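You operate a simulated robot arm through the tools that you are given. There is no shell and no other tool. Be economical: measure what you need, move in short steps, check, and stop when the job is done.

Carry out the task below with a simulated two-armed robot. There is one attempt and no reset: what you move stays moved.

JOB
Put the 10 A fuse from the top of the trestle table in the blue tub and the 2 A fuse on top of the tall white head there. Fetch the white head marked "24 V" from the top of the trestle table and set it on the space between the two crates. Put the cordless driver on the small white board. Put the short level on the pale board. Take the red-taped pipe on the top of the trestle table and put it away on the free end of the press bench. Any order will do. Set down upright: short level.

The check looks at the end state, three seconds after you hand in, the way a careful person would. Anything else that was tipped, shoved, dropped, spilled or broken makes it a failure.

ROBOT AND FRAMES
Two 7-joint arms with two-finger parallel grippers on one trunk, on a base that drives. Base frame: it is fixed to the floor where the robot stands at the start and does not move with it; the origin is under the middle of the robot, x ahead of it, y to its left, z up; the surface under the hand at the start is at about z = 760. Lengths are in mm, angles in rad, forces in N, time in s.
The left shoulder is at the start at [52, 101, 1060], the right one opposite. With the tool pointing down near the work surface each hand reaches from about 220 to 540 mm from the robot's upright axis, wherever it stands, measured 20 degrees to its own side. Places, roughly: blue tub (10x9x9 cm) [600, 400, 800]; cordless driver [2000, 0, 1000]; free end of the press bench [2300, -1500, 900]; fuse [500, 0, 750]; pale board (26x20x2 cm) [800, 1700, 500]; red-taped pipe (3x3x7 cm) [700, 400, 800]; short level (23x3x5 cm) [2000, -700, 900]; small white board (26x20x2 cm) [1300, 1700, 500]; space between the two crates (26x20 cm) [1040, 1700, 920]; tall white head [500, 250, 750]; white head [250, 0, 750]. Payload 2.4 kg a hand.
The tool frame of a hand sits at the grasp point between the pads (the TCP): z along the fingers, y along the line on which they close. The tips reach 24 mm beyond it. Largest opening 68 mm; finger width 17, thickness 10; the body of the gripper, 40 by 70 mm, starts 41 mm behind the TCP.
Orientation is that of the tool frame in the base frame, as [roll, pitch, yaw] about the fixed x, y, z axes, in that order (R = Rz(yaw) Ry(pitch) Rx(roll)). With the fingers straight down and closing along the base's y, the tool's x points along the base's -x, its y along +y and its z along -z.

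CONTROLS
- The arms move only by the tool step_arm. It takes "left_targets", "right_targets" or both (then of equal length, played together; a hand with none holds still); each is a list of rows, each a list of 7 numbers: the closure, from 0 (fully open) to 1 (shut), then the shift along the base's x, y, z in mm, then the turn, a rotation vector about the base's x, y, z in rad. In form: [[gripper, x, y, z, ax, ay, az], ...]. A call has 1 to 20 rows; each row shifts and turns the commanded pose from where the row before left it. A row lasts 0.2 s, in which the tool goes at most 50 mm and 0.15 rad; a call with a longer step from one row to the next is refused whole, and so is a gripper value outside its range. Where a pose cannot be reached the arm comes as near as it can. A force on the tool above 40 N (or 10 N above the force at the start of the call, whichever is more), or a blocked arm, ends the call early, and 0.2 s more pass. Each finger travels about 72 mm/s and halts on what it meets, pressing with about 36 N; the grip force reading is that of the motor and also rises with nothing between the fingers. The clock runs only during rows and for 0.2 s after the last one: add rows that do not move to give the fingers time. The reply holds the time, the measured pose of the TCP, the force on the tool along the base axes, the opening and the grip force, in the units named above and with some noise, with the torque about the TCP (base axes, N m) and any sound that the robot's microphone picked up, and new pictures: "pictures" is both (left out), scene, wrist or none (wrist: the cameras of the hands that moved).
- Cameras (640 x 400 px; columns grow to the right, rows downward): "scene" is now at [139, 20.5, 1213.1]; the picture's right is [0.24, -0.97, 0.00], its down [-0.62, -0.15, -0.77] and it looks along [0.75, 0.18, -0.63] (base axes); focal length 214 px, centre (320, 200). "left" rides on the left gripper at [84, -11, -75] in its tool frame; the picture's right is [0.13, 0.99, 0.00], its down [-0.60, 0.08, -0.79] and it looks along [-0.79, 0.10, 0.61] (tool axes); focal length 251 px, centre (320, 200). "right" rides on the right gripper at [84, 11, -75] in its tool frame; the picture's right is [-0.13, 0.99, 0.00], its down [-0.60, -0.08, -0.79] and it looks along [-0.79, -0.10, 0.61] (tool axes); focal length 251 px, centre (320, 200). There is no depth. A picture from a camera that has moved, and an enlarged one, comes with that camera's place and axes in the base frame and with its lens.
- slide_trunk(by): slides the trunk up (or, below 0, down) by that many mm; the arms and the scene camera ride with it, the base frame stays. It gives what a move gives, with no picture.
- base_move(legs): drives the robot by 1 to 6 legs, each [ahead, left, turn to the left] in mm, mm and rad, along the robot's own axes; the way and the turn of a leg run together, so that a leg with both is an arc; at most 1500 mm and 3.142 rad a leg. The arms and the cameras ride along, it lands a little off, and it stops where it bumps. It gives what a move gives, and a new picture of the scene camera.
- pan_tilt(pan, tilt): turns the head with the scene camera to pan (to the left, within 1.501 rad either way) and tilt (down, from -0.506 to 1.204), counted from straight ahead of the robot. It gives what a move gives, and a new picture of the scene camera.
- close_up(camera, box): a new picture of the part [left, top, right, bottom] of that camera's present view, enlarged. No time passes.
- hand_in(): hands the job in; it is judged then, once.

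Work in short steps. Places have to be worked out from the pictures, the camera data and where the tool is seen: move nearer, look again, correct. Check each grasp and each placing, and mend what went wrong. You have 186 turns and 260 pictures in all, those below and enlarged ones among them. Open the grippers and draw the arms clear of the work before you hand the job in, unless the task says otherwise; then end with one line.

The tools are called after "Call:" as name(argument=value, ...) on one line, values as JSON. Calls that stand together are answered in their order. step_arm: Moves the arms, as the interface text tells. Its arguments: {"type":"object","properties":{"left_targets":{"type":"array","items":{"type":"array","items":{"type":"number"}}},"right_targets":{"type":"array","items":{"type":"array","items":{"type":"number"}}},"pictures":{"type":"string","enum":["both","scene","wrist","none"]}},"required":[]} The other tools are called the same way: slide_trunk (by) slides the trunk up or down; base_move (legs) drives the base; pan_tilt (pan, tilt) turns the head that bears the scene camera; close_up (camera, box) takes an enlarged picture of a part of a camera's view; hand_in () hands the job in.

At the start:

```text
t: 0.0
left_ee_pos: [332.1, 247.3, 1055.6]
left_ee_rot: [3.141, 0.001, -3.14]
left_force: [-0.5, -0.2, -0.5]
left_moment: [-0.01, -0.03, 0.01]
left_opening: 68.0
left_gripper_force: 0.0
right_ee_pos: [323.9, -38.3, 1119.3]
right_ee_rot: [3.141, 0.001, 3.141]
right_force: [-1.0, 0.5, 0.7]
right_moment: [-0.02, -0.01, 0.0]
right_opening: 68.2
right_gripper_force: 0.1
trunk travel left (down, up): [-275.0, 574.0]
robot x, y, heading: [-0.1, -2.7, -0.002]
head pan, tilt: [0.237, 0.688]
```

scene: 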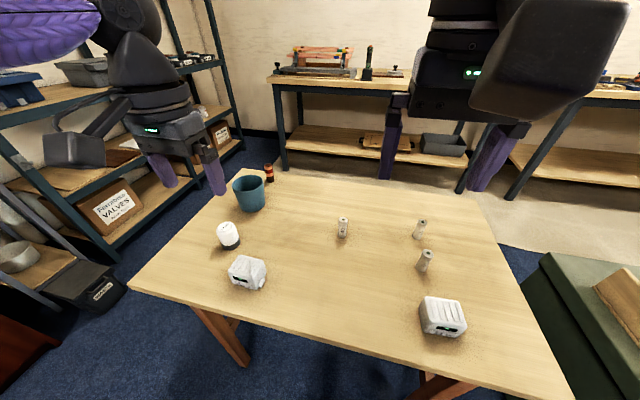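
right: 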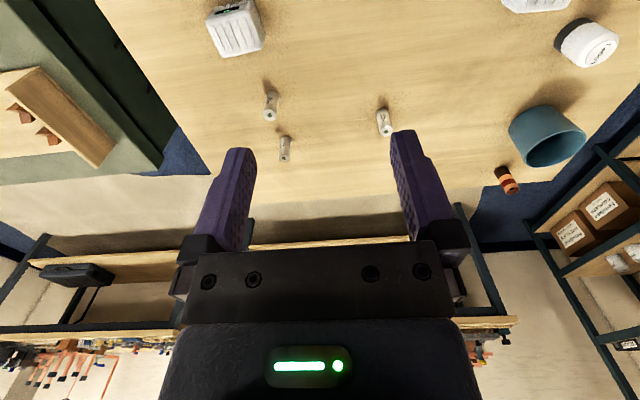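
left: 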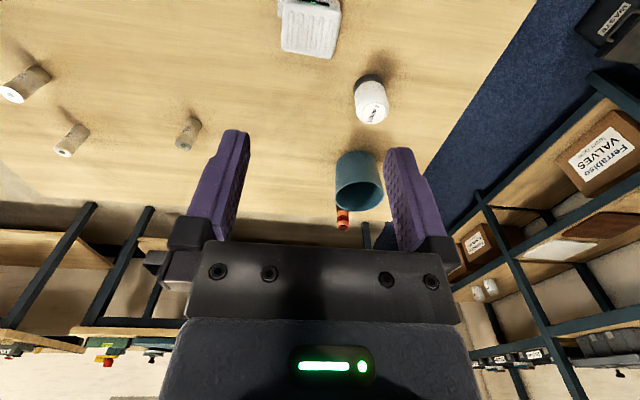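

The table holds three fuse-like cylinders, two white block heads, a tall round head, the tub and the pipe. I'll enlarge the scene to read the marks.

Call:
close_up(camera="scene", box=[320, 200, 480, 300])

Call:
close_up(camera="scene", box=[200, 150, 360, 300])

Call:
close_up(camera="right", box=[200, 0, 420, 170])

Call:
close_up(camera="scene", box=[400, 280, 500, 350])

```text
4.00 times, centred on (400, 250) of scene
camera zoom: at [139.0, 20.5, 1213.1], right [0.24, -0.97, 0.0], down [-0.62, -0.15, -0.77], along [0.75, 0.18, -0.63], focal length 858 px, centre (0, 0)
```

zoom: 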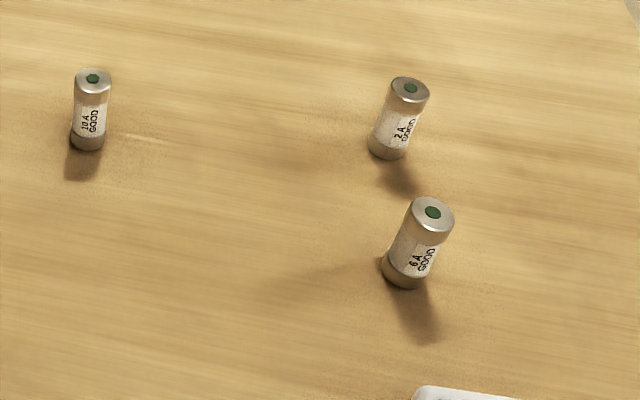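

```text
2.67 times, centred on (280, 225) of scene
camera zoom: at [139.0, 20.5, 1213.1], right [0.24, -0.97, 0.0], down [-0.62, -0.15, -0.77], along [0.75, 0.18, -0.63], focal length 572 px, centre (427, 133)
```

zoom: 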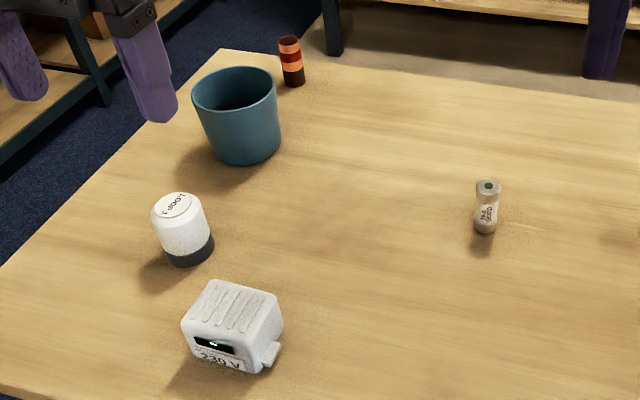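

```text
2.35 times, centred on (310, 85) of right
camera zoom: at [239.0, -27.9, 1193.7], right [0.13, 0.99, 0.0], down [0.6, -0.08, 0.79], along [0.79, -0.1, -0.61], focal length 592 px, centre (344, 471)
```

zoom: 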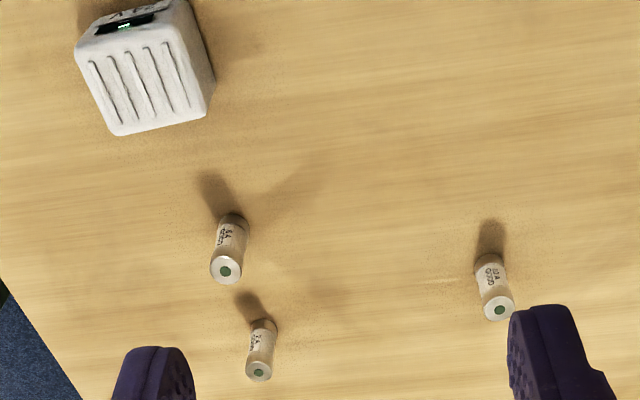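

```text
5.71 times, centred on (450, 315) of scene
camera zoom: at [139.0, 20.5, 1213.1], right [0.24, -0.97, 0.0], down [-0.62, -0.15, -0.77], along [0.75, 0.18, -0.63], focal length 1226 px, centre (-423, -457)
```

zoom: 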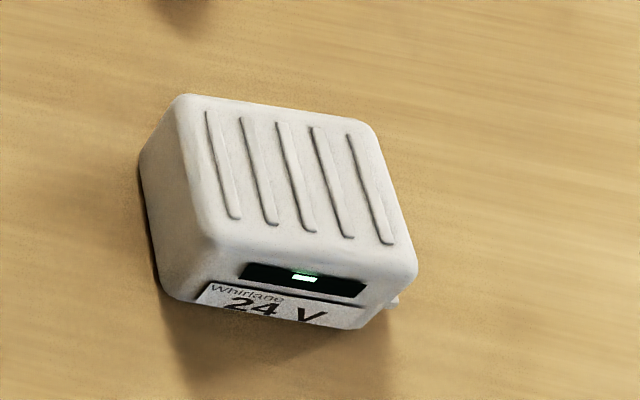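

10 A is the left fuse, 2 A the far right one, and the 24 V head is at front right. I look around the room before planning the routes.

Call:
pan_tilt(pan=1.1, tilt=0.35)

Call:
pan_tilt(pan=0.0, tilt=0.2)

Call:
pan_tilt(pan=-0.8, tilt=0.4)

```text
t: 1.2
left_ee_pos: [333.1, 247.1, 1054.9]
left_ee_rot: [3.141, 0.001, -3.139]
left_force: [0.1, -0.3, 0.5]
left_moment: [0.0, 0.02, 0.0]
left_opening: 68.1
left_gripper_force: 0.1
right_ee_pos: [324.6, -38.4, 1118.1]
right_ee_rot: [3.142, 0.0, -3.141]
right_force: [0.1, -0.6, -0.2]
right_moment: [-0.02, 0.01, 0.02]
right_opening: 68.0
right_gripper_force: 0.1
trunk travel left (down, up): [-275.0, 574.0]
robot x, y, heading: [-2.8, -0.2, -0.006]
head pan, tilt: [1.1, 0.351]
camera scene: at [98.3, 83.3, 1243.4], right [0.89, -0.45, 0.0], down [-0.16, -0.31, -0.94], along [0.43, 0.84, -0.34], focal length 214 px, centre (320, 200)
```

scene: 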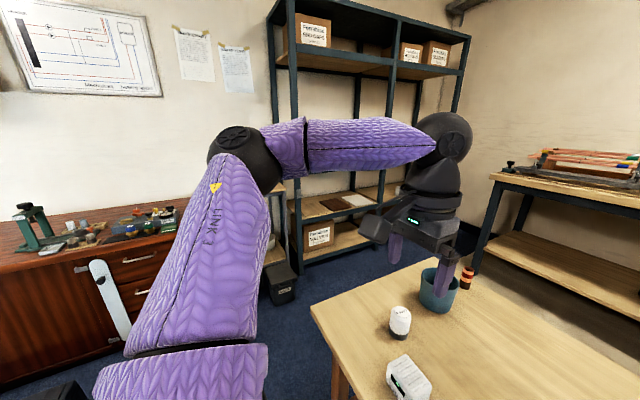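

```text
t: 2.5
left_ee_pos: [331.8, 247.2, 1053.9]
left_ee_rot: [3.14, 0.001, -3.139]
left_force: [-0.6, -0.2, -0.5]
left_moment: [0.02, 0.0, -0.02]
left_opening: 68.1
left_gripper_force: 0.0
right_ee_pos: [323.0, -38.1, 1119.0]
right_ee_rot: [3.14, 0.0, -3.141]
right_force: [-0.4, 0.0, -0.7]
right_moment: [-0.03, 0.0, 0.02]
right_opening: 68.1
right_gripper_force: 0.0
trunk travel left (down, up): [-275.0, 574.0]
robot x, y, heading: [-2.0, 0.9, -0.004]
head pan, tilt: [0.0, 0.201]
camera scene: at [149.1, 0.5, 1257.4], right [0.0, -1.0, 0.0], down [-0.2, 0.0, -0.98], along [0.98, 0.0, -0.2], focal length 214 px, centre (320, 200)
```

scene: 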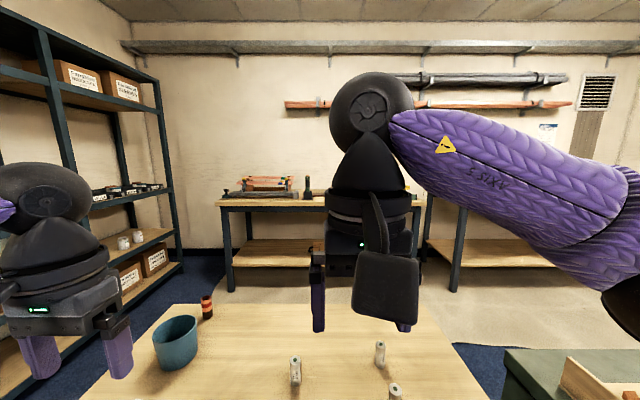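

```text
t: 3.6
left_ee_pos: [332.3, 246.4, 1054.5]
left_ee_rot: [3.142, 0.0, -3.14]
left_force: [0.1, -1.7, 0.6]
left_moment: [-0.02, 0.01, 0.0]
left_opening: 68.0
left_gripper_force: 0.1
right_ee_pos: [324.0, -38.6, 1118.6]
right_ee_rot: [3.14, 0.001, -3.142]
right_force: [0.2, -0.2, -0.5]
right_moment: [-0.01, 0.0, 0.0]
right_opening: 68.0
right_gripper_force: 0.0
trunk travel left (down, up): [-275.0, 574.0]
robot x, y, heading: [1.5, -2.6, 0.005]
head pan, tilt: [-0.799, 0.4]
camera scene: at [120.6, -66.0, 1238.9], right [-0.72, -0.7, 0.0], down [-0.27, 0.28, -0.92], along [0.64, -0.66, -0.39], focal length 214 px, centre (320, 200)
```

scene: 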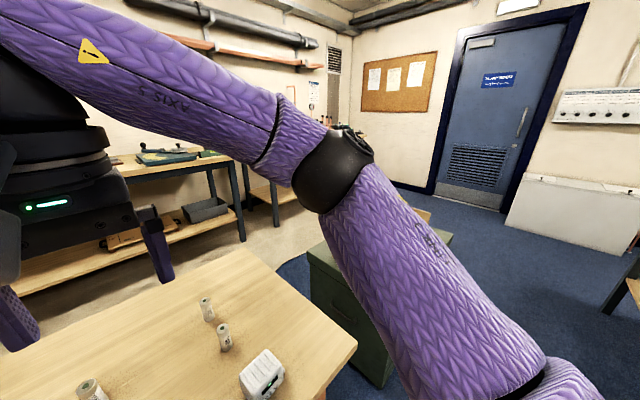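

I check the clearance between the robot's front and the table's near edge.

Call:
pan_tilt(pan=0.0, tilt=1.2)

```text
t: 4.8
left_ee_pos: [331.6, 246.9, 1054.2]
left_ee_rot: [-3.141, 0.0, -3.139]
left_force: [-0.1, 0.3, 0.4]
left_moment: [0.0, 0.05, 0.03]
left_opening: 67.7
left_gripper_force: 0.1
right_ee_pos: [323.8, -37.9, 1119.9]
right_ee_rot: [3.141, 0.0, -3.141]
right_force: [-0.5, -0.5, -0.4]
right_moment: [0.01, -0.01, -0.02]
right_opening: 68.0
right_gripper_force: 0.1
trunk travel left (down, up): [-275.0, 574.0]
robot x, y, heading: [-2.3, 2.7, -0.003]
head pan, tilt: [0.0, 1.201]
camera scene: at [111.9, 0.3, 1176.1], right [0.0, -1.0, 0.0], down [-0.93, 0.0, -0.36], along [0.36, 0.0, -0.93], focal length 214 px, centre (320, 200)
```

scene: 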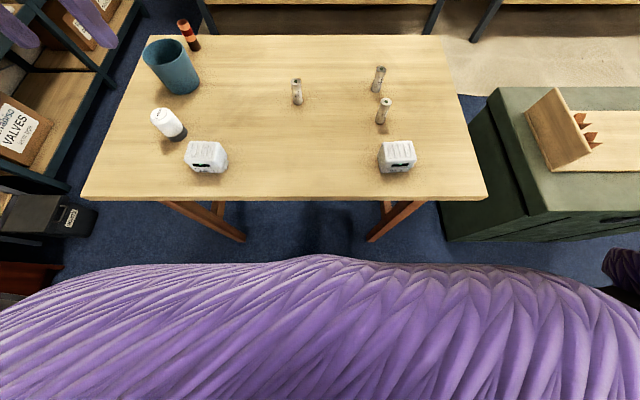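

Far fuses are beyond comfortable reach from here, so I'm considering driving to the table's far side. I check the corridor to the left and the one to the right.

Call:
pan_tilt(pan=1.0, tilt=0.8)

Call:
pan_tilt(pan=-1.0, tilt=0.8)

```text
t: 6.0
left_ee_pos: [332.7, 246.0, 1053.5]
left_ee_rot: [-3.14, -0.001, -3.141]
left_force: [0.4, -0.6, 0.6]
left_moment: [0.01, 0.03, 0.01]
left_opening: 68.0
left_gripper_force: 0.1
right_ee_pos: [323.4, -38.6, 1119.8]
right_ee_rot: [-3.141, -0.003, 3.141]
right_force: [0.3, 1.0, -0.5]
right_moment: [0.01, 0.01, 0.01]
right_opening: 67.8
right_gripper_force: 0.1
trunk travel left (down, up): [-275.0, 574.0]
robot x, y, heading: [-1.9, -3.1, 0.0]
head pan, tilt: [1.0, 0.799]
camera scene: at [99.6, 68.2, 1203.8], right [0.84, -0.54, 0.0], down [-0.39, -0.6, -0.7], along [0.38, 0.59, -0.72], focal length 214 px, centre (320, 200)
```

scene: 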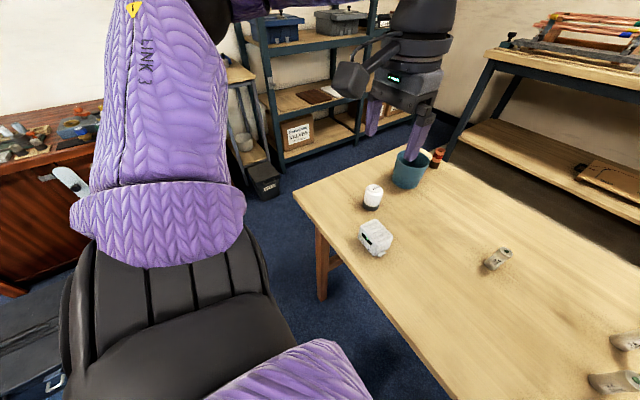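

```text
t: 8.0
left_ee_pos: [333.1, 247.1, 1055.0]
left_ee_rot: [-3.14, 0.0, -3.141]
left_force: [1.3, -0.3, -0.3]
left_moment: [0.0, -0.01, 0.02]
left_opening: 67.7
left_gripper_force: 0.0
right_ee_pos: [323.6, -38.1, 1119.6]
right_ee_rot: [3.141, 0.0, 3.141]
right_force: [-0.4, -0.6, -0.1]
right_moment: [0.0, -0.04, 0.0]
right_opening: 68.1
right_gripper_force: 0.1
trunk travel left (down, up): [-275.0, 574.0]
robot x, y, heading: [-1.4, 0.9, 0.0]
head pan, tilt: [-1.0, 0.799]
camera scene: at [99.5, -67.5, 1203.8], right [-0.84, -0.54, 0.0], down [-0.39, 0.6, -0.7], along [0.38, -0.59, -0.72], focal length 214 px, centre (320, 200)
```

scene: 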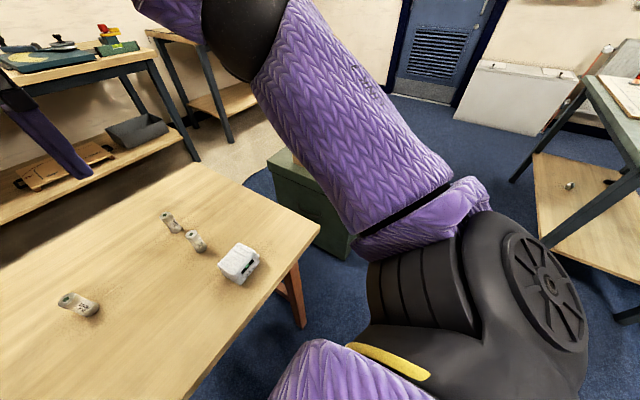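

The left corridor is wide enough. First I grasp the 24 V head with the right hand, turned 90° so it closes along x; I move over it and look.

Call:
step_arm(right_targets=[[0, 3.5, -12, -14, 0, 0, 0.15], [0, 3.5, -12, -14, 0, 0, 0.15], [0, 3.5, -12, -14, 0, 0, 0.15], [0, 3.5, -12, -14, 0, 0, 0.15], [0, 3.5, -12, -14, 0, 0, 0.15], [0, 3.5, -12, -14, 0, 0, 0.15], [0, 3.5, -12, -14, 0, 0, 0.15], [0, 3.5, -12, -14, 0, 0, 0.15], [0, 3.5, -12, -14, 0, 0, 0.15], [0, 3.5, -12, -14, 0, 0, 0.15], [0, 1, -3, -14, 0, 0, 0.07]], pictures="wrist")

Call:
pan_tilt(pan=-0.2, tilt=1.0)

```text
t: 10.4
left_ee_pos: [331.7, 246.9, 1054.3]
left_ee_rot: [-3.141, 0.001, -3.14]
left_force: [0.1, -0.2, -0.3]
left_moment: [-0.01, -0.02, -0.02]
left_opening: 67.9
left_gripper_force: 0.1
right_ee_pos: [255.5, -89.0, 965.7]
right_ee_rot: [-3.141, -0.001, -1.57]
right_force: [0.0, 0.3, -0.3]
right_moment: [0.01, 0.04, -0.01]
right_opening: 68.0
right_gripper_force: 0.0
right hand out of reach, approached as far as the arm can: row 8, 9, 10, 11
trunk travel left (down, up): [-275.0, 574.0]
robot x, y, heading: [-0.5, 0.7, 0.001]
head pan, tilt: [-1.0, 0.799]
camera right: at [243.2, -173.8, 1041.6], right [-0.99, 0.13, 0.0], down [0.08, 0.6, 0.79], along [0.1, 0.79, -0.61], focal length 251 px, centre (320, 200)
```

right: 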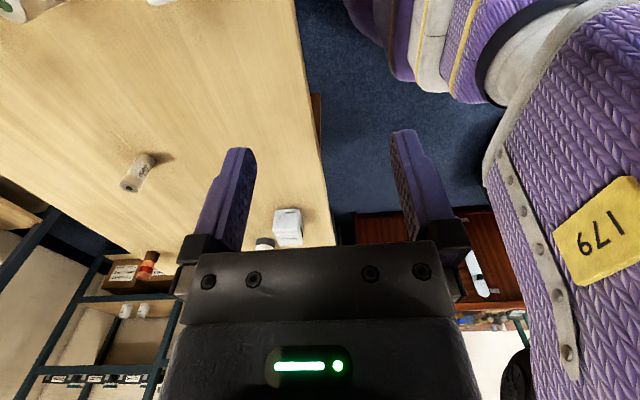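

```text
t: 11.5
left_ee_pos: [334.0, 247.5, 1054.5]
left_ee_rot: [3.141, -0.002, -3.141]
left_force: [-0.9, -0.5, -0.3]
left_moment: [0.02, 0.0, 0.02]
left_opening: 68.0
left_gripper_force: 0.1
right_ee_pos: [255.1, -89.9, 967.4]
right_ee_rot: [-3.141, 0.0, -1.574]
right_force: [0.5, -0.4, -0.5]
right_moment: [0.02, 0.02, 0.02]
right_opening: 68.0
right_gripper_force: 0.1
trunk travel left (down, up): [-275.0, 574.0]
robot x, y, heading: [3.7, -1.7, -0.0]
head pan, tilt: [-0.201, 1.0]
camera scene: at [124.2, -13.6, 1188.7], right [-0.2, -0.98, 0.0], down [-0.82, 0.17, -0.54], along [0.53, -0.11, -0.84], focal length 214 px, centre (320, 200)
```

scene: 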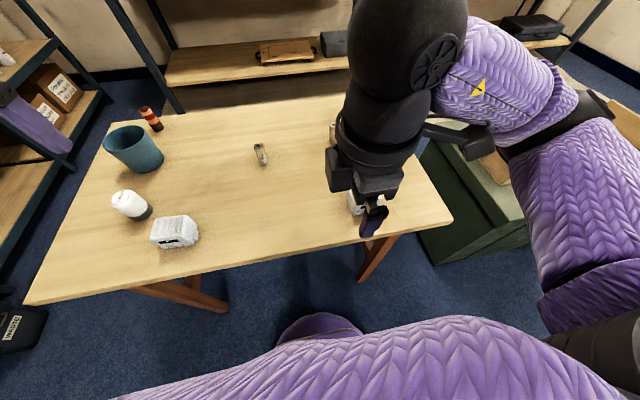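

That wrist direction runs out of reach; I turn the other way (camera to the +y side) and move over the head.

Call:
step_arm(right_targets=[[0, 0, 0, 5, 0, 0, -0.15], [0, 0, 0, 5, 0, 0, -0.15], [0, 0, 0, 5, 0, 0, -0.15], [0, 0, 0, 5, 0, 0, -0.15], [0, 0, 0, 5, 0, 0, -0.15], [0, 5, 0, 0, 0, 0, -0.15], [0, 5, -5, 0, 0, 0, -0.15], [0, 5, -5, 0, 0, 0, -0.15], [0, 5, -5, 0, 0, 0, -0.15], [0, 10, -5, 0, 0, 0, -0.15], [0, 10, -5, 0, 0, 0, -0.15], [0, 10, -5, 0, 0, 0, -0.15], [0, 10, -5, 0, 0, 0, -0.15], [0, 10, -5, 0, 0, 0, -0.15], [0, 10, -5, 0, 0, 0, -0.15], [0, 10, -5, 0, 0, 0, -0.15], [0, 5, -5, 0, 0, 0, -0.15], [0, 5, -7, 0, 0, 0, -0.15], [0, 5, -10, 0, 0, 0, -0.15], [0, 0, 0, 0, 0, 0, -0.15]], pictures="wrist")

```text
t: 15.7
left_ee_pos: [331.9, 247.4, 1054.8]
left_ee_rot: [3.141, 0.0, -3.14]
left_force: [-0.4, 0.6, 1.5]
left_moment: [0.0, -0.02, -0.02]
left_opening: 68.2
left_gripper_force: 0.0
right_ee_pos: [359.6, -161.7, 991.2]
right_ee_rot: [3.14, 0.0, 1.713]
right_force: [-0.1, -0.1, 0.4]
right_moment: [-0.03, 0.01, 0.01]
right_opening: 68.0
right_gripper_force: 0.0
trunk travel left (down, up): [-275.0, 574.0]
robot x, y, heading: [0.5, 1.5, 0.0]
head pan, tilt: [-0.201, 1.0]
camera right: at [358.9, -77.1, 1066.1], right [1.0, 0.01, 0.0], down [0.01, -0.61, 0.79], along [0.01, -0.79, -0.61], focal length 251 px, centre (320, 200)
```

right: 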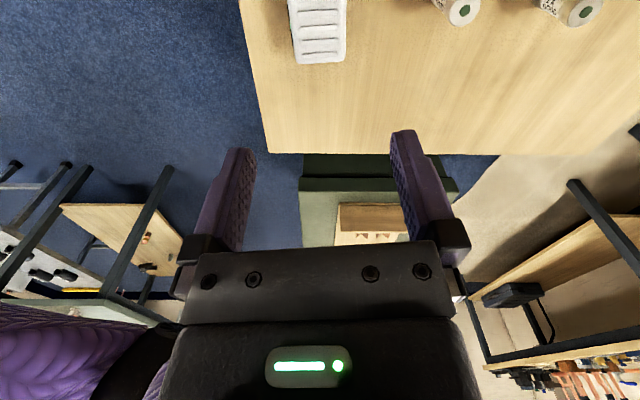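

The head is centred under the fingers (x 337–385, y ≈ -161). I straighten the yaw a little and go down.

Call:
step_arm(right_targets=[[0, 1, 0, -35, 0, 0, -0.09], [0, 0, 0, -40, 0, 0, 0], [0, 0, 0, -40, 0, 0, 0], [0, 0, 0, -40, 0, 0, 0], [0, 0, 0, -20, 0, 0, 0], [0, 0, 0, -14, 0, 0, 0]], pictures="both")

```text
t: 17.1
left_ee_pos: [332.4, 247.0, 1055.7]
left_ee_rot: [-3.141, 0.0, -3.141]
left_force: [0.3, 0.2, 0.3]
left_moment: [-0.02, 0.02, 0.03]
left_opening: 67.9
left_gripper_force: 0.1
right_ee_pos: [361.7, -161.0, 803.0]
right_ee_rot: [3.139, 0.0, 1.624]
right_force: [0.7, 0.0, -0.4]
right_moment: [-0.01, -0.02, -0.02]
right_opening: 67.9
right_gripper_force: 0.1
trunk travel left (down, up): [-275.0, 574.0]
robot x, y, heading: [-2.4, 1.2, 0.002]
head pan, tilt: [-0.201, 1.0]
camera scene: at [124.2, -13.6, 1188.7], right [-0.2, -0.98, 0.0], down [-0.82, 0.17, -0.54], along [0.53, -0.11, -0.84], focal length 214 px, centre (320, 200)
camera right: at [366.6, -77.2, 877.1], right [1.0, -0.08, 0.0], down [-0.05, -0.61, 0.79], along [-0.06, -0.79, -0.61], focal length 251 px, centre (320, 200)
```

scene: 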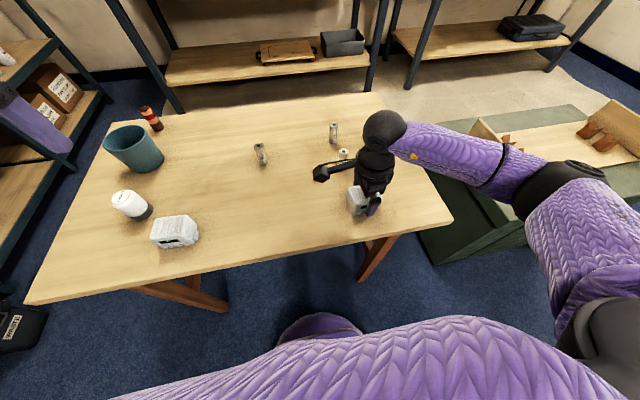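
right: 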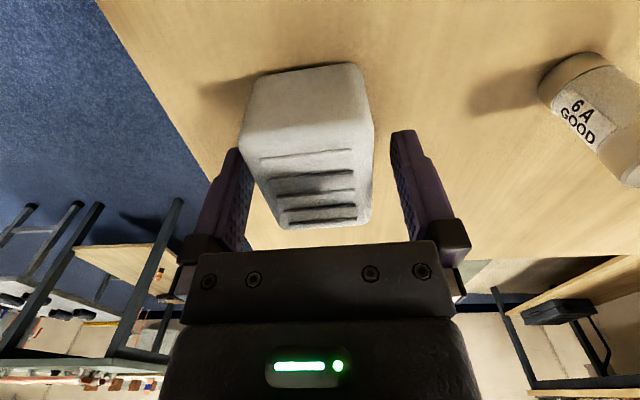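

The fingers straddle the head; I lower slightly and close, then lift a little.

Call:
step_arm(right_targets=[[0, -3, 0, -6, 0, 0, 0], [0.3, 0, 0, 0, 0, 0, 0], [0.6, 0, 0, 0, 0, 0, 0], [0.9, 0, 0, 0, 0, 0, 0], [1, 0, 0, 0, 0, 0, 0], [1, 0, 0, 0, 0, 0, 0], [1, 0, 0, 20, 0, 0, 0], [1, 0, 0, 40, 0, 0, 0]], pictures="wrist")

```text
t: 18.9
left_ee_pos: [332.8, 247.8, 1054.2]
left_ee_rot: [-3.139, -0.001, -3.14]
left_force: [-0.5, 0.3, -0.1]
left_moment: [-0.01, -0.01, 0.03]
left_opening: 68.0
left_gripper_force: 0.0
right_ee_pos: [358.3, -161.9, 856.7]
right_ee_rot: [3.141, -0.001, 1.622]
right_force: [-0.5, 0.4, -3.3]
right_moment: [0.01, -0.02, 0.01]
right_opening: 50.1
right_gripper_force: 36.7
trunk travel left (down, up): [-275.0, 574.0]
robot x, y, heading: [1.6, -1.1, -0.001]
head pan, tilt: [-0.201, 1.0]
camera right: at [363.8, -78.0, 931.0], right [1.0, -0.08, 0.0], down [-0.05, -0.61, 0.79], along [-0.06, -0.79, -0.61], focal length 251 px, centre (320, 200)
```

right: 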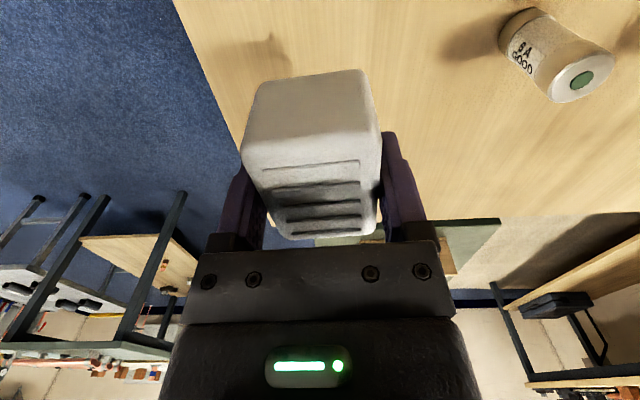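

The 24 V head is held (50 mm). I raise it to carry height and drive left of the table toward the rack.

Call:
step_arm(right_targets=[[1, 0, 0, 45, 0, 0, 0], [1, 0, 5, 45, 0, 0, 0], [1, -5, 5, 45, 0, 0, 0], [1, -5, 5, 30, 0, 0, 0]], pictures="none")

Call:
base_move(legs=[[0, 860, 0], [900, 0, 0]])

Call:
pan_tilt(pan=1.2, tilt=0.4)

```text
t: 19.9
left_ee_pos: [331.6, 248.4, 1054.2]
left_ee_rot: [-3.141, -0.001, -3.14]
left_force: [-0.4, 0.0, 0.4]
left_moment: [-0.03, 0.03, 0.02]
left_opening: 67.9
left_gripper_force: 0.0
right_ee_pos: [347.5, -146.2, 1022.3]
right_ee_rot: [3.14, 0.0, 1.624]
right_force: [-0.6, 0.2, -3.7]
right_moment: [0.01, 0.03, -0.01]
right_opening: 49.5
right_gripper_force: 36.0
trunk travel left (down, up): [-275.0, 574.0]
robot x, y, heading: [3.2, -2.1, -0.0]
head pan, tilt: [-0.201, 1.0]
```

```text
t: 28.8
left_ee_pos: [1244.8, 1099.4, 1054.8]
left_ee_rot: [-3.142, -0.002, 3.141]
left_force: [0.4, 0.1, 0.2]
left_moment: [0.01, -0.01, 0.01]
left_opening: 68.0
left_gripper_force: 0.0
right_ee_pos: [1258.9, 705.6, 1022.1]
right_ee_rot: [-3.141, -0.001, 1.622]
right_force: [-0.2, 0.7, -4.2]
right_moment: [-0.02, 0.0, 0.01]
right_opening: 49.7
right_gripper_force: 35.8
trunk travel left (down, up): [-275.0, 574.0]
robot x, y, heading: [913.5, 853.2, -0.001]
head pan, tilt: [-0.201, 1.0]
camera scene: at [1036.4, 838.8, 1188.6], right [-0.2, -0.98, 0.0], down [-0.82, 0.17, -0.54], along [0.53, -0.11, -0.84], focal length 214 px, centre (320, 200)
```

scene: 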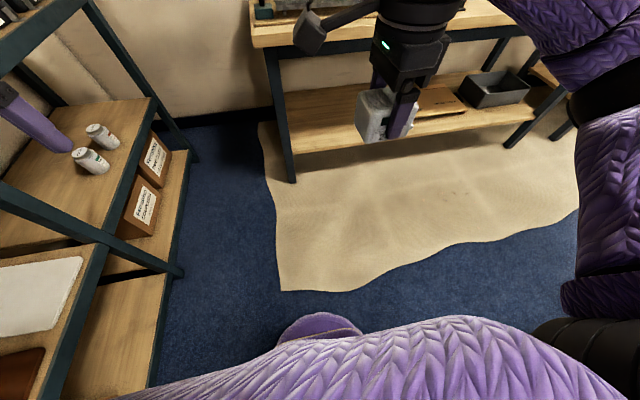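

```text
t: 30.3
left_ee_pos: [1244.5, 1100.1, 1054.4]
left_ee_rot: [-3.14, -0.001, 3.141]
left_force: [0.2, -0.5, 1.0]
left_moment: [-0.01, -0.02, -0.02]
left_opening: 68.1
left_gripper_force: 0.0
right_ee_pos: [1259.6, 705.4, 1022.4]
right_ee_rot: [3.141, 0.0, 1.621]
right_force: [0.5, -0.2, -3.6]
right_moment: [0.02, 0.02, -0.01]
right_opening: 49.7
right_gripper_force: 35.9
trunk travel left (down, up): [-275.0, 574.0]
robot x, y, heading: [913.2, 853.8, -0.002]
head pan, tilt: [1.201, 0.4]
camera scene: at [1001.7, 939.1, 1238.9], right [0.93, -0.36, 0.0], down [-0.14, -0.36, -0.92], along [0.33, 0.86, -0.39], focal length 214 px, centre (320, 200)
```

scene: 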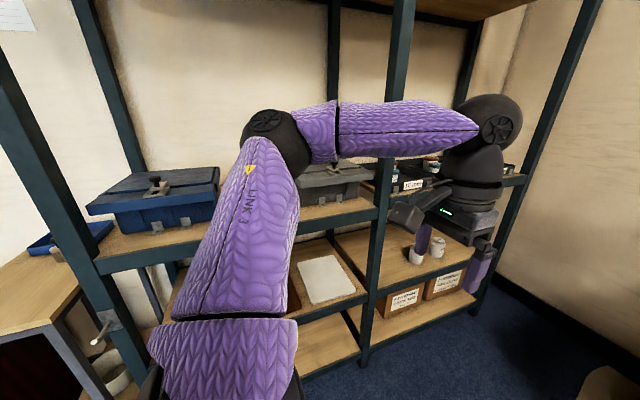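

The rack is clear; I turn to face it (+y) and look.

Call:
base_move(legs=[[0, 0, 1.571]])

Call:
pan_tilt(pan=0.0, tilt=0.5)

```text
t: 34.5
left_ee_pos: [667.1, 1186.8, 1054.5]
left_ee_rot: [3.141, 0.0, -1.575]
left_force: [-0.3, -0.9, 0.0]
left_moment: [0.0, 0.04, 0.01]
left_opening: 68.1
left_gripper_force: 0.1
right_ee_pos: [1060.0, 1199.4, 1021.2]
right_ee_rot: [3.141, -0.001, -3.094]
right_force: [-1.2, -0.3, -3.1]
right_moment: [-0.02, -0.02, -0.02]
right_opening: 49.9
right_gripper_force: 36.1
trunk travel left (down, up): [-275.0, 574.0]
robot x, y, heading: [909.2, 854.7, 1.564]
head pan, tilt: [1.201, 0.4]
camera scene: at [828.0, 941.1, 1238.9], right [0.37, 0.93, 0.0], down [0.36, -0.14, -0.92], along [-0.86, 0.34, -0.39], focal length 214 px, centre (320, 200)
```

scene: 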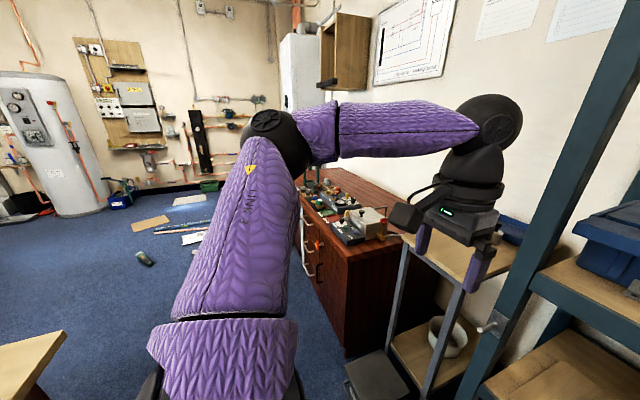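

```text
t: 36.0
left_ee_pos: [666.4, 1187.4, 1054.4]
left_ee_rot: [-3.142, -0.001, -1.575]
left_force: [0.1, 0.5, -0.1]
left_moment: [-0.02, 0.01, -0.02]
left_opening: 68.1
left_gripper_force: 0.1
right_ee_pos: [1059.1, 1200.8, 1022.1]
right_ee_rot: [-3.14, 0.001, -3.094]
right_force: [-0.4, 0.3, -3.2]
right_moment: [0.01, -0.02, -0.02]
right_opening: 49.7
right_gripper_force: 35.9
trunk travel left (down, up): [-275.0, 574.0]
robot x, y, heading: [912.9, 851.6, 1.564]
head pan, tilt: [0.0, 0.499]
camera scene: at [914.6, 998.1, 1229.7], right [1.0, -0.01, 0.0], down [0.0, -0.48, -0.88], along [0.0, 0.88, -0.48], focal length 214 px, centre (320, 200)
```

scene: 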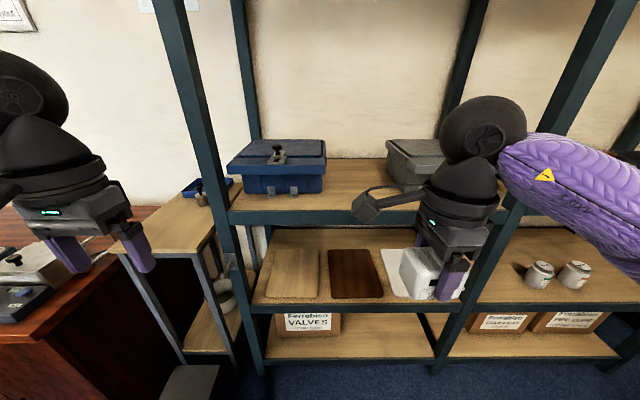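

The gap between blue and grey crates is about [1040, 1705, 920], front shelf edge y ≈ 1498. I raise the trunk, tuck the left hand back, shift right and drive nearer.

Call:
slide_trunk(by=150)

Call:
step_arm(left_targets=[[0, 10, -40, 0, 0, 0, 0], [0, 10, -40, 0, 0, 0, 0]], pictures="none")

Call:
base_move(legs=[[0, -85, 0.007], [365, 0, 0]])

```text
t: 37.7
left_ee_pos: [667.2, 1186.6, 1204.1]
left_ee_rot: [3.141, 0.0, -1.577]
left_force: [-0.9, 0.1, 0.5]
left_moment: [0.02, -0.02, -0.02]
left_opening: 67.7
left_gripper_force: 0.2
right_ee_pos: [1060.8, 1199.2, 1171.9]
right_ee_rot: [-3.142, 0.001, -3.094]
right_force: [-0.5, 0.3, -3.3]
right_moment: [-0.03, -0.01, 0.02]
right_opening: 49.5
right_gripper_force: 36.6
trunk travel left (down, up): [-425.0, 424.0]
robot x, y, heading: [915.6, 852.8, 1.565]
head pan, tilt: [0.0, 0.499]
```

```text
t: 38.3
left_ee_pos: [686.5, 1106.2, 1204.2]
left_ee_rot: [-3.141, 0.001, -1.576]
left_force: [-0.6, -0.3, 0.3]
left_moment: [0.01, 0.0, -0.01]
left_opening: 68.1
left_gripper_force: 0.0
right_ee_pos: [1060.3, 1200.0, 1171.6]
right_ee_rot: [3.141, 0.001, -3.094]
right_force: [0.7, 0.3, -3.9]
right_moment: [0.02, -0.02, -0.02]
right_opening: 50.0
right_gripper_force: 35.8
trunk travel left (down, up): [-425.0, 424.0]
robot x, y, heading: [912.4, 855.2, 1.565]
head pan, tilt: [0.0, 0.499]
```

```text
t: 41.3
left_ee_pos: [767.8, 1471.2, 1204.4]
left_ee_rot: [3.141, 0.0, -1.566]
left_force: [-0.3, 0.1, -0.6]
left_moment: [0.0, -0.03, -0.03]
left_opening: 67.8
left_gripper_force: 0.0
right_ee_pos: [1141.0, 1568.5, 1172.0]
right_ee_rot: [-3.141, 0.0, -3.086]
right_force: [0.0, 1.3, -2.9]
right_moment: [0.0, 0.0, 0.03]
right_opening: 49.8
right_gripper_force: 36.1
trunk travel left (down, up): [-425.0, 424.0]
robot x, y, heading: [994.3, 1215.1, 1.576]
head pan, tilt: [0.0, 0.499]
camera scene: at [997.1, 1339.1, 1381.1], right [1.0, 0.0, 0.0], down [0.0, -0.48, -0.88], along [0.0, 0.88, -0.48], focal length 214 px, centre (320, 200)
```

scene: 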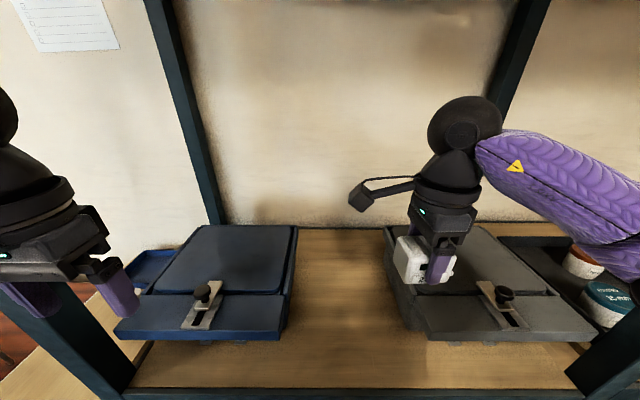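

Gap centre is near x 1045, y 1700. I rotate the hand so its camera faces me and move over the gap, then look.

Call:
step_arm(right_targets=[[1, -9, 12, 0, 0, 0, 0.138], [1, -9, 12, 0, 0, 0, 0.138], [1, -9, 12, 0, 0, 0, 0.138], [1, -9, 12, 0, 0, 0, 0.138], [1, -9, 12, 0, 0, 0, 0.138], [1, -9, 12, 0, 0, 0, 0.138], [1, -9, 12, -10, 0, 0, 0.138], [1, -9, 12, -20, 0, 0, 0.138], [1, -9, 12, -20, 0, 0, 0.138], [1, -9, 12, -20, 0, 0, 0.138], [1, -6, 11, -20, 0, 0, 0.138]])

```text
t: 43.7
left_ee_pos: [765.9, 1471.5, 1203.2]
left_ee_rot: [-3.141, -0.001, -1.565]
left_force: [-0.1, 0.3, -0.1]
left_moment: [-0.02, -0.03, 0.03]
left_opening: 68.2
left_gripper_force: 0.1
right_ee_pos: [1043.3, 1698.9, 1081.6]
right_ee_rot: [-3.141, -0.001, -1.566]
right_force: [0.2, -0.1, -2.4]
right_moment: [-0.01, 0.01, 0.02]
right_opening: 49.8
right_gripper_force: 36.2
trunk travel left (down, up): [-425.0, 424.0]
robot x, y, heading: [996.9, 1217.6, 1.571]
head pan, tilt: [0.0, 0.499]
camera scene: at [996.5, 1338.7, 1381.1], right [1.0, 0.0, 0.0], down [0.0, -0.48, -0.88], along [0.0, 0.88, -0.48], focal length 214 px, centre (320, 200)
camera right: at [1032.1, 1614.2, 1156.3], right [-0.99, 0.12, 0.0], down [0.08, 0.6, 0.79], along [0.1, 0.79, -0.61], focal length 251 px, centre (320, 200)
```

scene: 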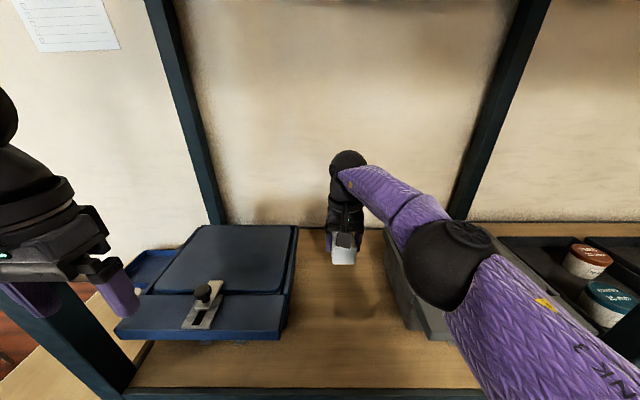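
right: 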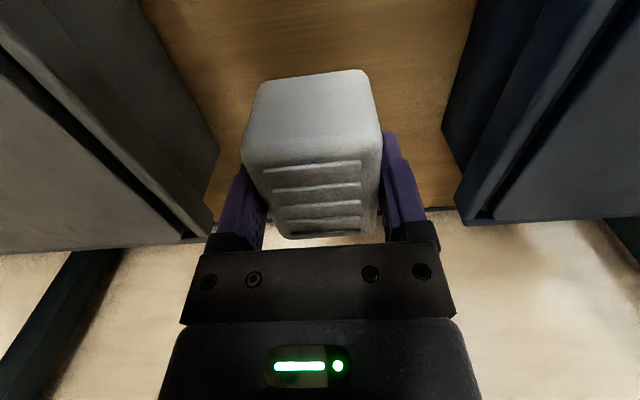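

Well centred between the crates. I lower half way while watching the elbow over the grey crate.

Call:
step_arm(right_targets=[[1, 0, 0, -25, 0, 0, 0], [1, 0, 0, -25, 0, 0, 0], [1, 0, 0, -20, 0, 0, 0]], pictures="scene")

```text
t: 44.5
left_ee_pos: [766.2, 1471.6, 1204.7]
left_ee_rot: [-3.141, -0.001, -1.564]
left_force: [0.1, 0.6, 0.3]
left_moment: [-0.01, -0.02, -0.01]
left_opening: 68.0
left_gripper_force: 0.1
right_ee_pos: [1044.1, 1698.3, 1011.2]
right_ee_rot: [3.14, 0.001, -1.568]
right_force: [-0.4, 0.1, -2.9]
right_moment: [0.02, -0.01, -0.02]
right_opening: 49.6
right_gripper_force: 36.0
trunk travel left (down, up): [-425.0, 424.0]
robot x, y, heading: [996.0, 1216.5, 1.571]
head pan, tilt: [0.0, 0.499]
camera scene: at [996.9, 1338.7, 1381.2], right [1.0, 0.0, 0.0], down [0.0, -0.48, -0.88], along [0.0, 0.88, -0.48], focal length 214 px, centre (320, 200)
```

scene: 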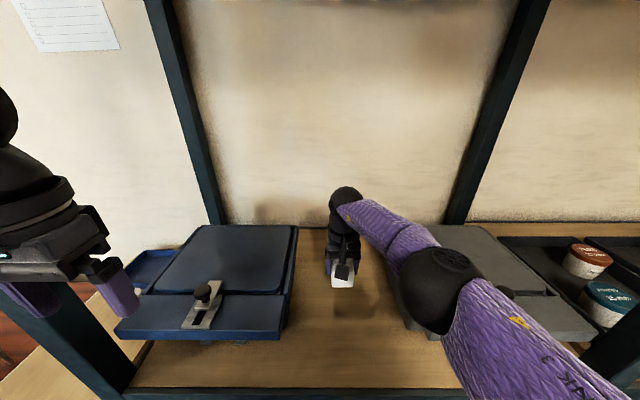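

The elbow comes near the grey crate's height; I raise the trunk 70 mm to keep it higher, then lower the hand in steps.

Call:
slide_trunk(by=70)

Call:
step_arm(right_targets=[[1, 0, 0, -35, 0, 0, 0], [1, 0, 0, -35, 0, 0, 0], [1, 0, 0, -30, 0, 0, 0]], pictures="both")

```text
t: 45.6
left_ee_pos: [766.9, 1472.7, 1273.9]
left_ee_rot: [-3.141, 0.001, -1.566]
left_force: [0.5, -0.6, 0.0]
left_moment: [-0.01, 0.01, 0.0]
left_opening: 67.8
left_gripper_force: 0.1
right_ee_pos: [1043.3, 1697.1, 1084.7]
right_ee_rot: [-3.141, 0.007, -1.569]
right_force: [-0.5, -1.0, -3.5]
right_moment: [0.07, 0.03, -0.01]
right_opening: 49.7
right_gripper_force: 35.6
trunk travel left (down, up): [-495.0, 355.0]
robot x, y, heading: [993.2, 1219.4, 1.569]
head pan, tilt: [0.0, 0.499]
```

```text
t: 46.4
left_ee_pos: [766.4, 1471.5, 1273.3]
left_ee_rot: [3.141, 0.0, -1.566]
left_force: [-0.5, -0.4, 0.2]
left_moment: [0.01, 0.01, 0.02]
left_opening: 67.8
left_gripper_force: 0.0
right_ee_pos: [1048.9, 1675.8, 984.4]
right_ee_rot: [3.139, 0.008, -1.568]
right_force: [0.4, -0.9, -3.0]
right_moment: [0.0, 0.0, -0.01]
right_opening: 49.8
right_gripper_force: 35.8
right hand out of reach, approached as far as the arm can: row 1, 2, 3
trunk travel left (down, up): [-495.0, 355.0]
robot x, y, heading: [997.1, 1222.5, 1.572]
head pan, tilt: [0.0, 0.499]
camera scene: at [997.4, 1331.2, 1451.5], right [1.0, 0.0, 0.0], down [0.0, -0.48, -0.88], along [0.0, 0.88, -0.48], focal length 214 px, centre (320, 200)
camera right: at [1038.4, 1591.8, 1059.2], right [-0.99, 0.13, 0.0], down [0.08, 0.6, 0.8], along [0.1, 0.79, -0.6], focal length 251 px, centre (320, 200)
```

scene: 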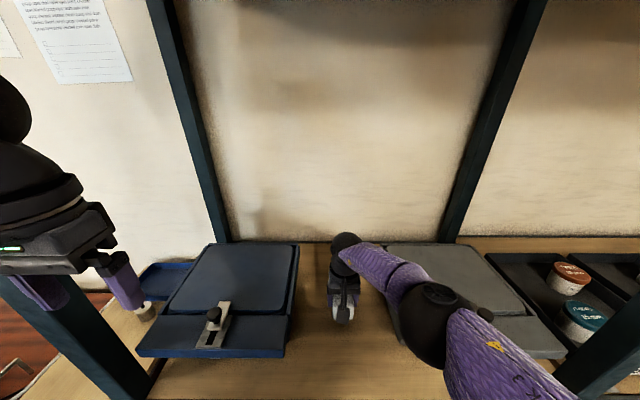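
right: 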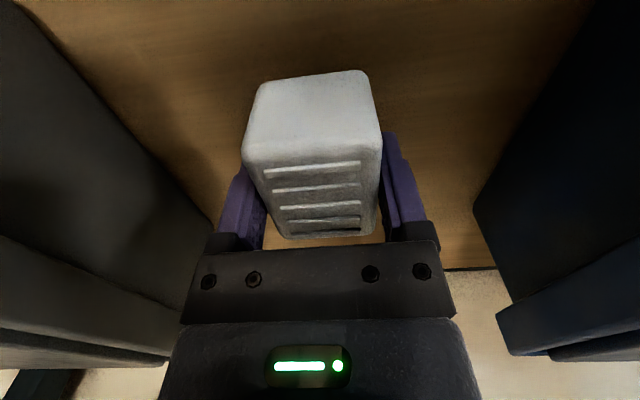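

Reach is at its limit; lowering the trunk 20 mm brings the hand down too.

Call:
slide_trunk(by=-18)

Call:
step_arm(right_targets=[[1, -2, 8, 0, 0, 0, 0], [1, 0, 8, -2, 0, 0, 0]], pictures="both")

```text
t: 47.0
left_ee_pos: [767.3, 1470.4, 1255.9]
left_ee_rot: [-3.141, 0.001, -1.566]
left_force: [0.0, -1.0, 0.4]
left_moment: [0.02, -0.02, 0.02]
left_opening: 68.4
left_gripper_force: 0.0
right_ee_pos: [1049.8, 1676.7, 966.6]
right_ee_rot: [-3.142, 0.008, -1.568]
right_force: [0.4, -0.6, -4.2]
right_moment: [-0.03, 0.0, 0.01]
right_opening: 49.6
right_gripper_force: 35.4
trunk travel left (down, up): [-477.0, 373.0]
robot x, y, heading: [995.6, 1218.9, 1.572]
head pan, tilt: [0.0, 0.499]
```

```text
t: 47.6
left_ee_pos: [767.1, 1471.3, 1255.5]
left_ee_rot: [3.141, -0.001, -1.566]
left_force: [-0.5, 0.6, 0.2]
left_moment: [-0.01, 0.0, -0.01]
left_opening: 67.9
left_gripper_force: 0.0
right_ee_pos: [1050.1, 1678.3, 967.4]
right_ee_rot: [-3.141, 0.007, -1.568]
right_force: [0.6, -0.5, -3.7]
right_moment: [0.02, 0.0, -0.05]
right_opening: 49.8
right_gripper_force: 35.9
right hand out of reach, approached as far as the arm can: row 1, 2
trunk travel left (down, up): [-477.0, 373.0]
robot x, y, heading: [995.5, 1221.1, 1.577]
head pan, tilt: [0.0, 0.499]
camera scene: at [997.0, 1332.9, 1433.4], right [1.0, 0.0, 0.0], down [0.0, -0.48, -0.88], along [0.0, 0.88, -0.48], focal length 214 px, centre (320, 200)
camera right: at [1037.9, 1593.8, 1041.9], right [-0.99, 0.13, 0.0], down [0.08, 0.6, 0.8], along [0.1, 0.79, -0.6], focal length 251 px, centre (320, 200)
```

scene: 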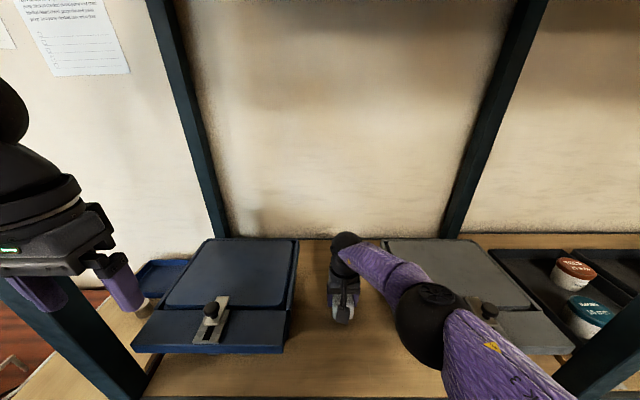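
right: 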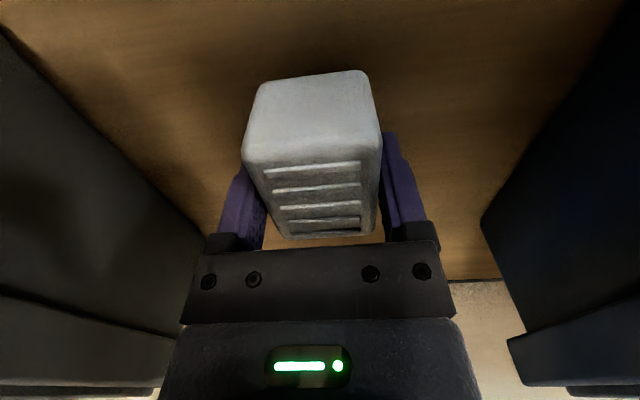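

I lower gently to feel the shelf.

Call:
step_arm(right_targets=[[1, 0, 0, -3, 0, 0, 0], [1, 0, 0, -3, 0, 0, 0], [1, 0, 0, -3, 0, 0, 0]], pictures="none")

Call:
step_arm(right_targets=[[1, 0, 0, -2, 0, 0, 0], [1, 0, 0, -2, 0, 0, 0]], pictures="none")

```text
t: 48.5
left_ee_pos: [767.0, 1470.8, 1255.7]
left_ee_rot: [-3.141, -0.001, -1.565]
left_force: [0.7, -0.5, -0.2]
left_moment: [-0.02, -0.02, 0.02]
left_opening: 67.9
left_gripper_force: 0.0
right_ee_pos: [1050.4, 1678.0, 959.9]
right_ee_rot: [-3.141, 0.007, -1.567]
right_force: [0.0, 0.6, -4.1]
right_moment: [0.02, 0.02, -0.02]
right_opening: 49.8
right_gripper_force: 35.9
trunk travel left (down, up): [-477.0, 373.0]
robot x, y, heading: [995.9, 1217.2, 1.574]
head pan, tilt: [0.0, 0.499]
```

```text
t: 49.0
left_ee_pos: [767.4, 1471.0, 1255.9]
left_ee_rot: [-3.139, -0.001, -1.567]
left_force: [-0.6, 0.1, 0.9]
left_moment: [0.01, 0.0, 0.0]
left_opening: 67.8
left_gripper_force: 0.0
right_ee_pos: [1049.2, 1678.8, 957.0]
right_ee_rot: [3.14, 0.008, -1.566]
right_force: [-0.4, 0.2, -2.3]
right_moment: [0.02, 0.01, 0.0]
right_opening: 49.7
right_gripper_force: 36.3
trunk travel left (down, up): [-477.0, 373.0]
robot x, y, heading: [997.0, 1219.9, 1.58]
head pan, tilt: [0.0, 0.499]
```

Beginning to touch perhaps (−2.3 N); I go on by 2 mm steps.

Call:
step_arm(right_targets=[[1, 0, 0, -2, 0, 0, 0], [1, 0, 0, -2, 0, 0, 0]], pictures="none")

```text
t: 49.6
left_ee_pos: [767.1, 1470.3, 1257.2]
left_ee_rot: [3.141, 0.003, -1.564]
left_force: [0.5, 0.9, -0.8]
left_moment: [0.0, -0.02, 0.02]
left_opening: 68.1
left_gripper_force: 0.1
right_ee_pos: [1050.2, 1673.7, 953.7]
right_ee_rot: [3.141, 0.013, -1.568]
right_force: [-0.6, 11.1, 37.2]
right_moment: [0.06, -0.04, 0.16]
right_opening: 49.7
right_gripper_force: 36.2
right hand out of reach, approached as far as the arm can: row 1
trunk travel left (down, up): [-477.0, 373.0]
robot x, y, heading: [994.6, 1221.6, 1.575]
head pan, tilt: [0.0, 0.499]
```

Contact (37 N upward), the head stands on the shelf. I open and lift straight up.

Call:
step_arm(right_targets=[[1, 0, 0, 1.5, 0, 0, 0], [0.6, 0, 0, 0, 0, 0, 0], [0.3, 0, 0, 0, 0, 0, 0], [0, 0, 0, 0, 0, 0, 0], [0, 0, 0, 0, 0, 0, 0], [0, 0, 0, 20, 0, 0, 0], [0, 0, 0, 40, 0, 0, 0], [0, 0, 0, 40, 0, 0, 0]], pictures="both")

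```text
t: 51.5
left_ee_pos: [767.9, 1470.6, 1255.8]
left_ee_rot: [-3.141, 0.002, -1.565]
left_force: [-0.1, 0.4, -0.7]
left_moment: [-0.02, -0.03, 0.01]
left_opening: 68.0
left_gripper_force: 0.0
right_ee_pos: [1044.6, 1694.0, 1049.4]
right_ee_rot: [-3.141, 0.006, -1.567]
right_force: [0.0, 0.3, 0.7]
right_moment: [-0.01, -0.01, -0.01]
right_opening: 68.0
right_gripper_force: 0.1
right hand out of reach, approached as far as the arm can: row 6, 7, 8
trunk travel left (down, up): [-477.0, 373.0]
robot x, y, heading: [994.8, 1216.7, 1.569]
head pan, tilt: [0.0, 0.499]
camera scene: at [996.9, 1332.4, 1433.5], right [1.0, 0.0, 0.0], down [0.0, -0.48, -0.88], along [0.0, 0.88, -0.48], focal length 214 px, centre (320, 200)
camera right: at [1033.1, 1608.7, 1123.8], right [-0.99, 0.13, 0.0], down [0.08, 0.6, 0.8], along [0.1, 0.79, -0.61], focal length 251 px, centre (320, 200)
```

scene: 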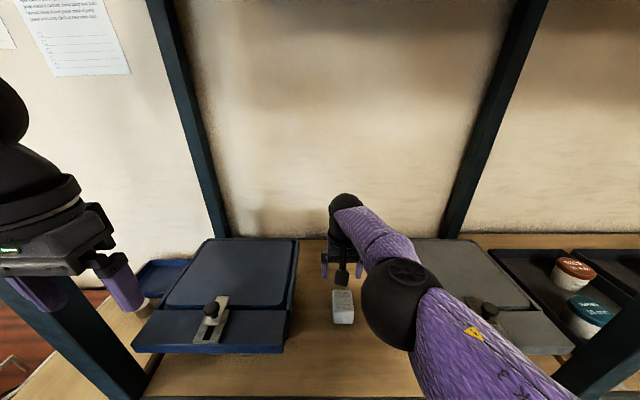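
right: 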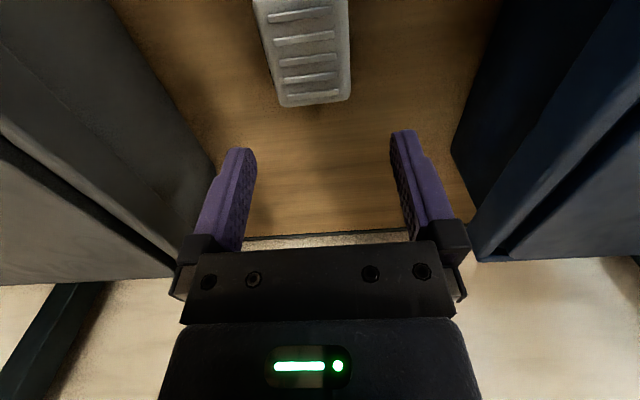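

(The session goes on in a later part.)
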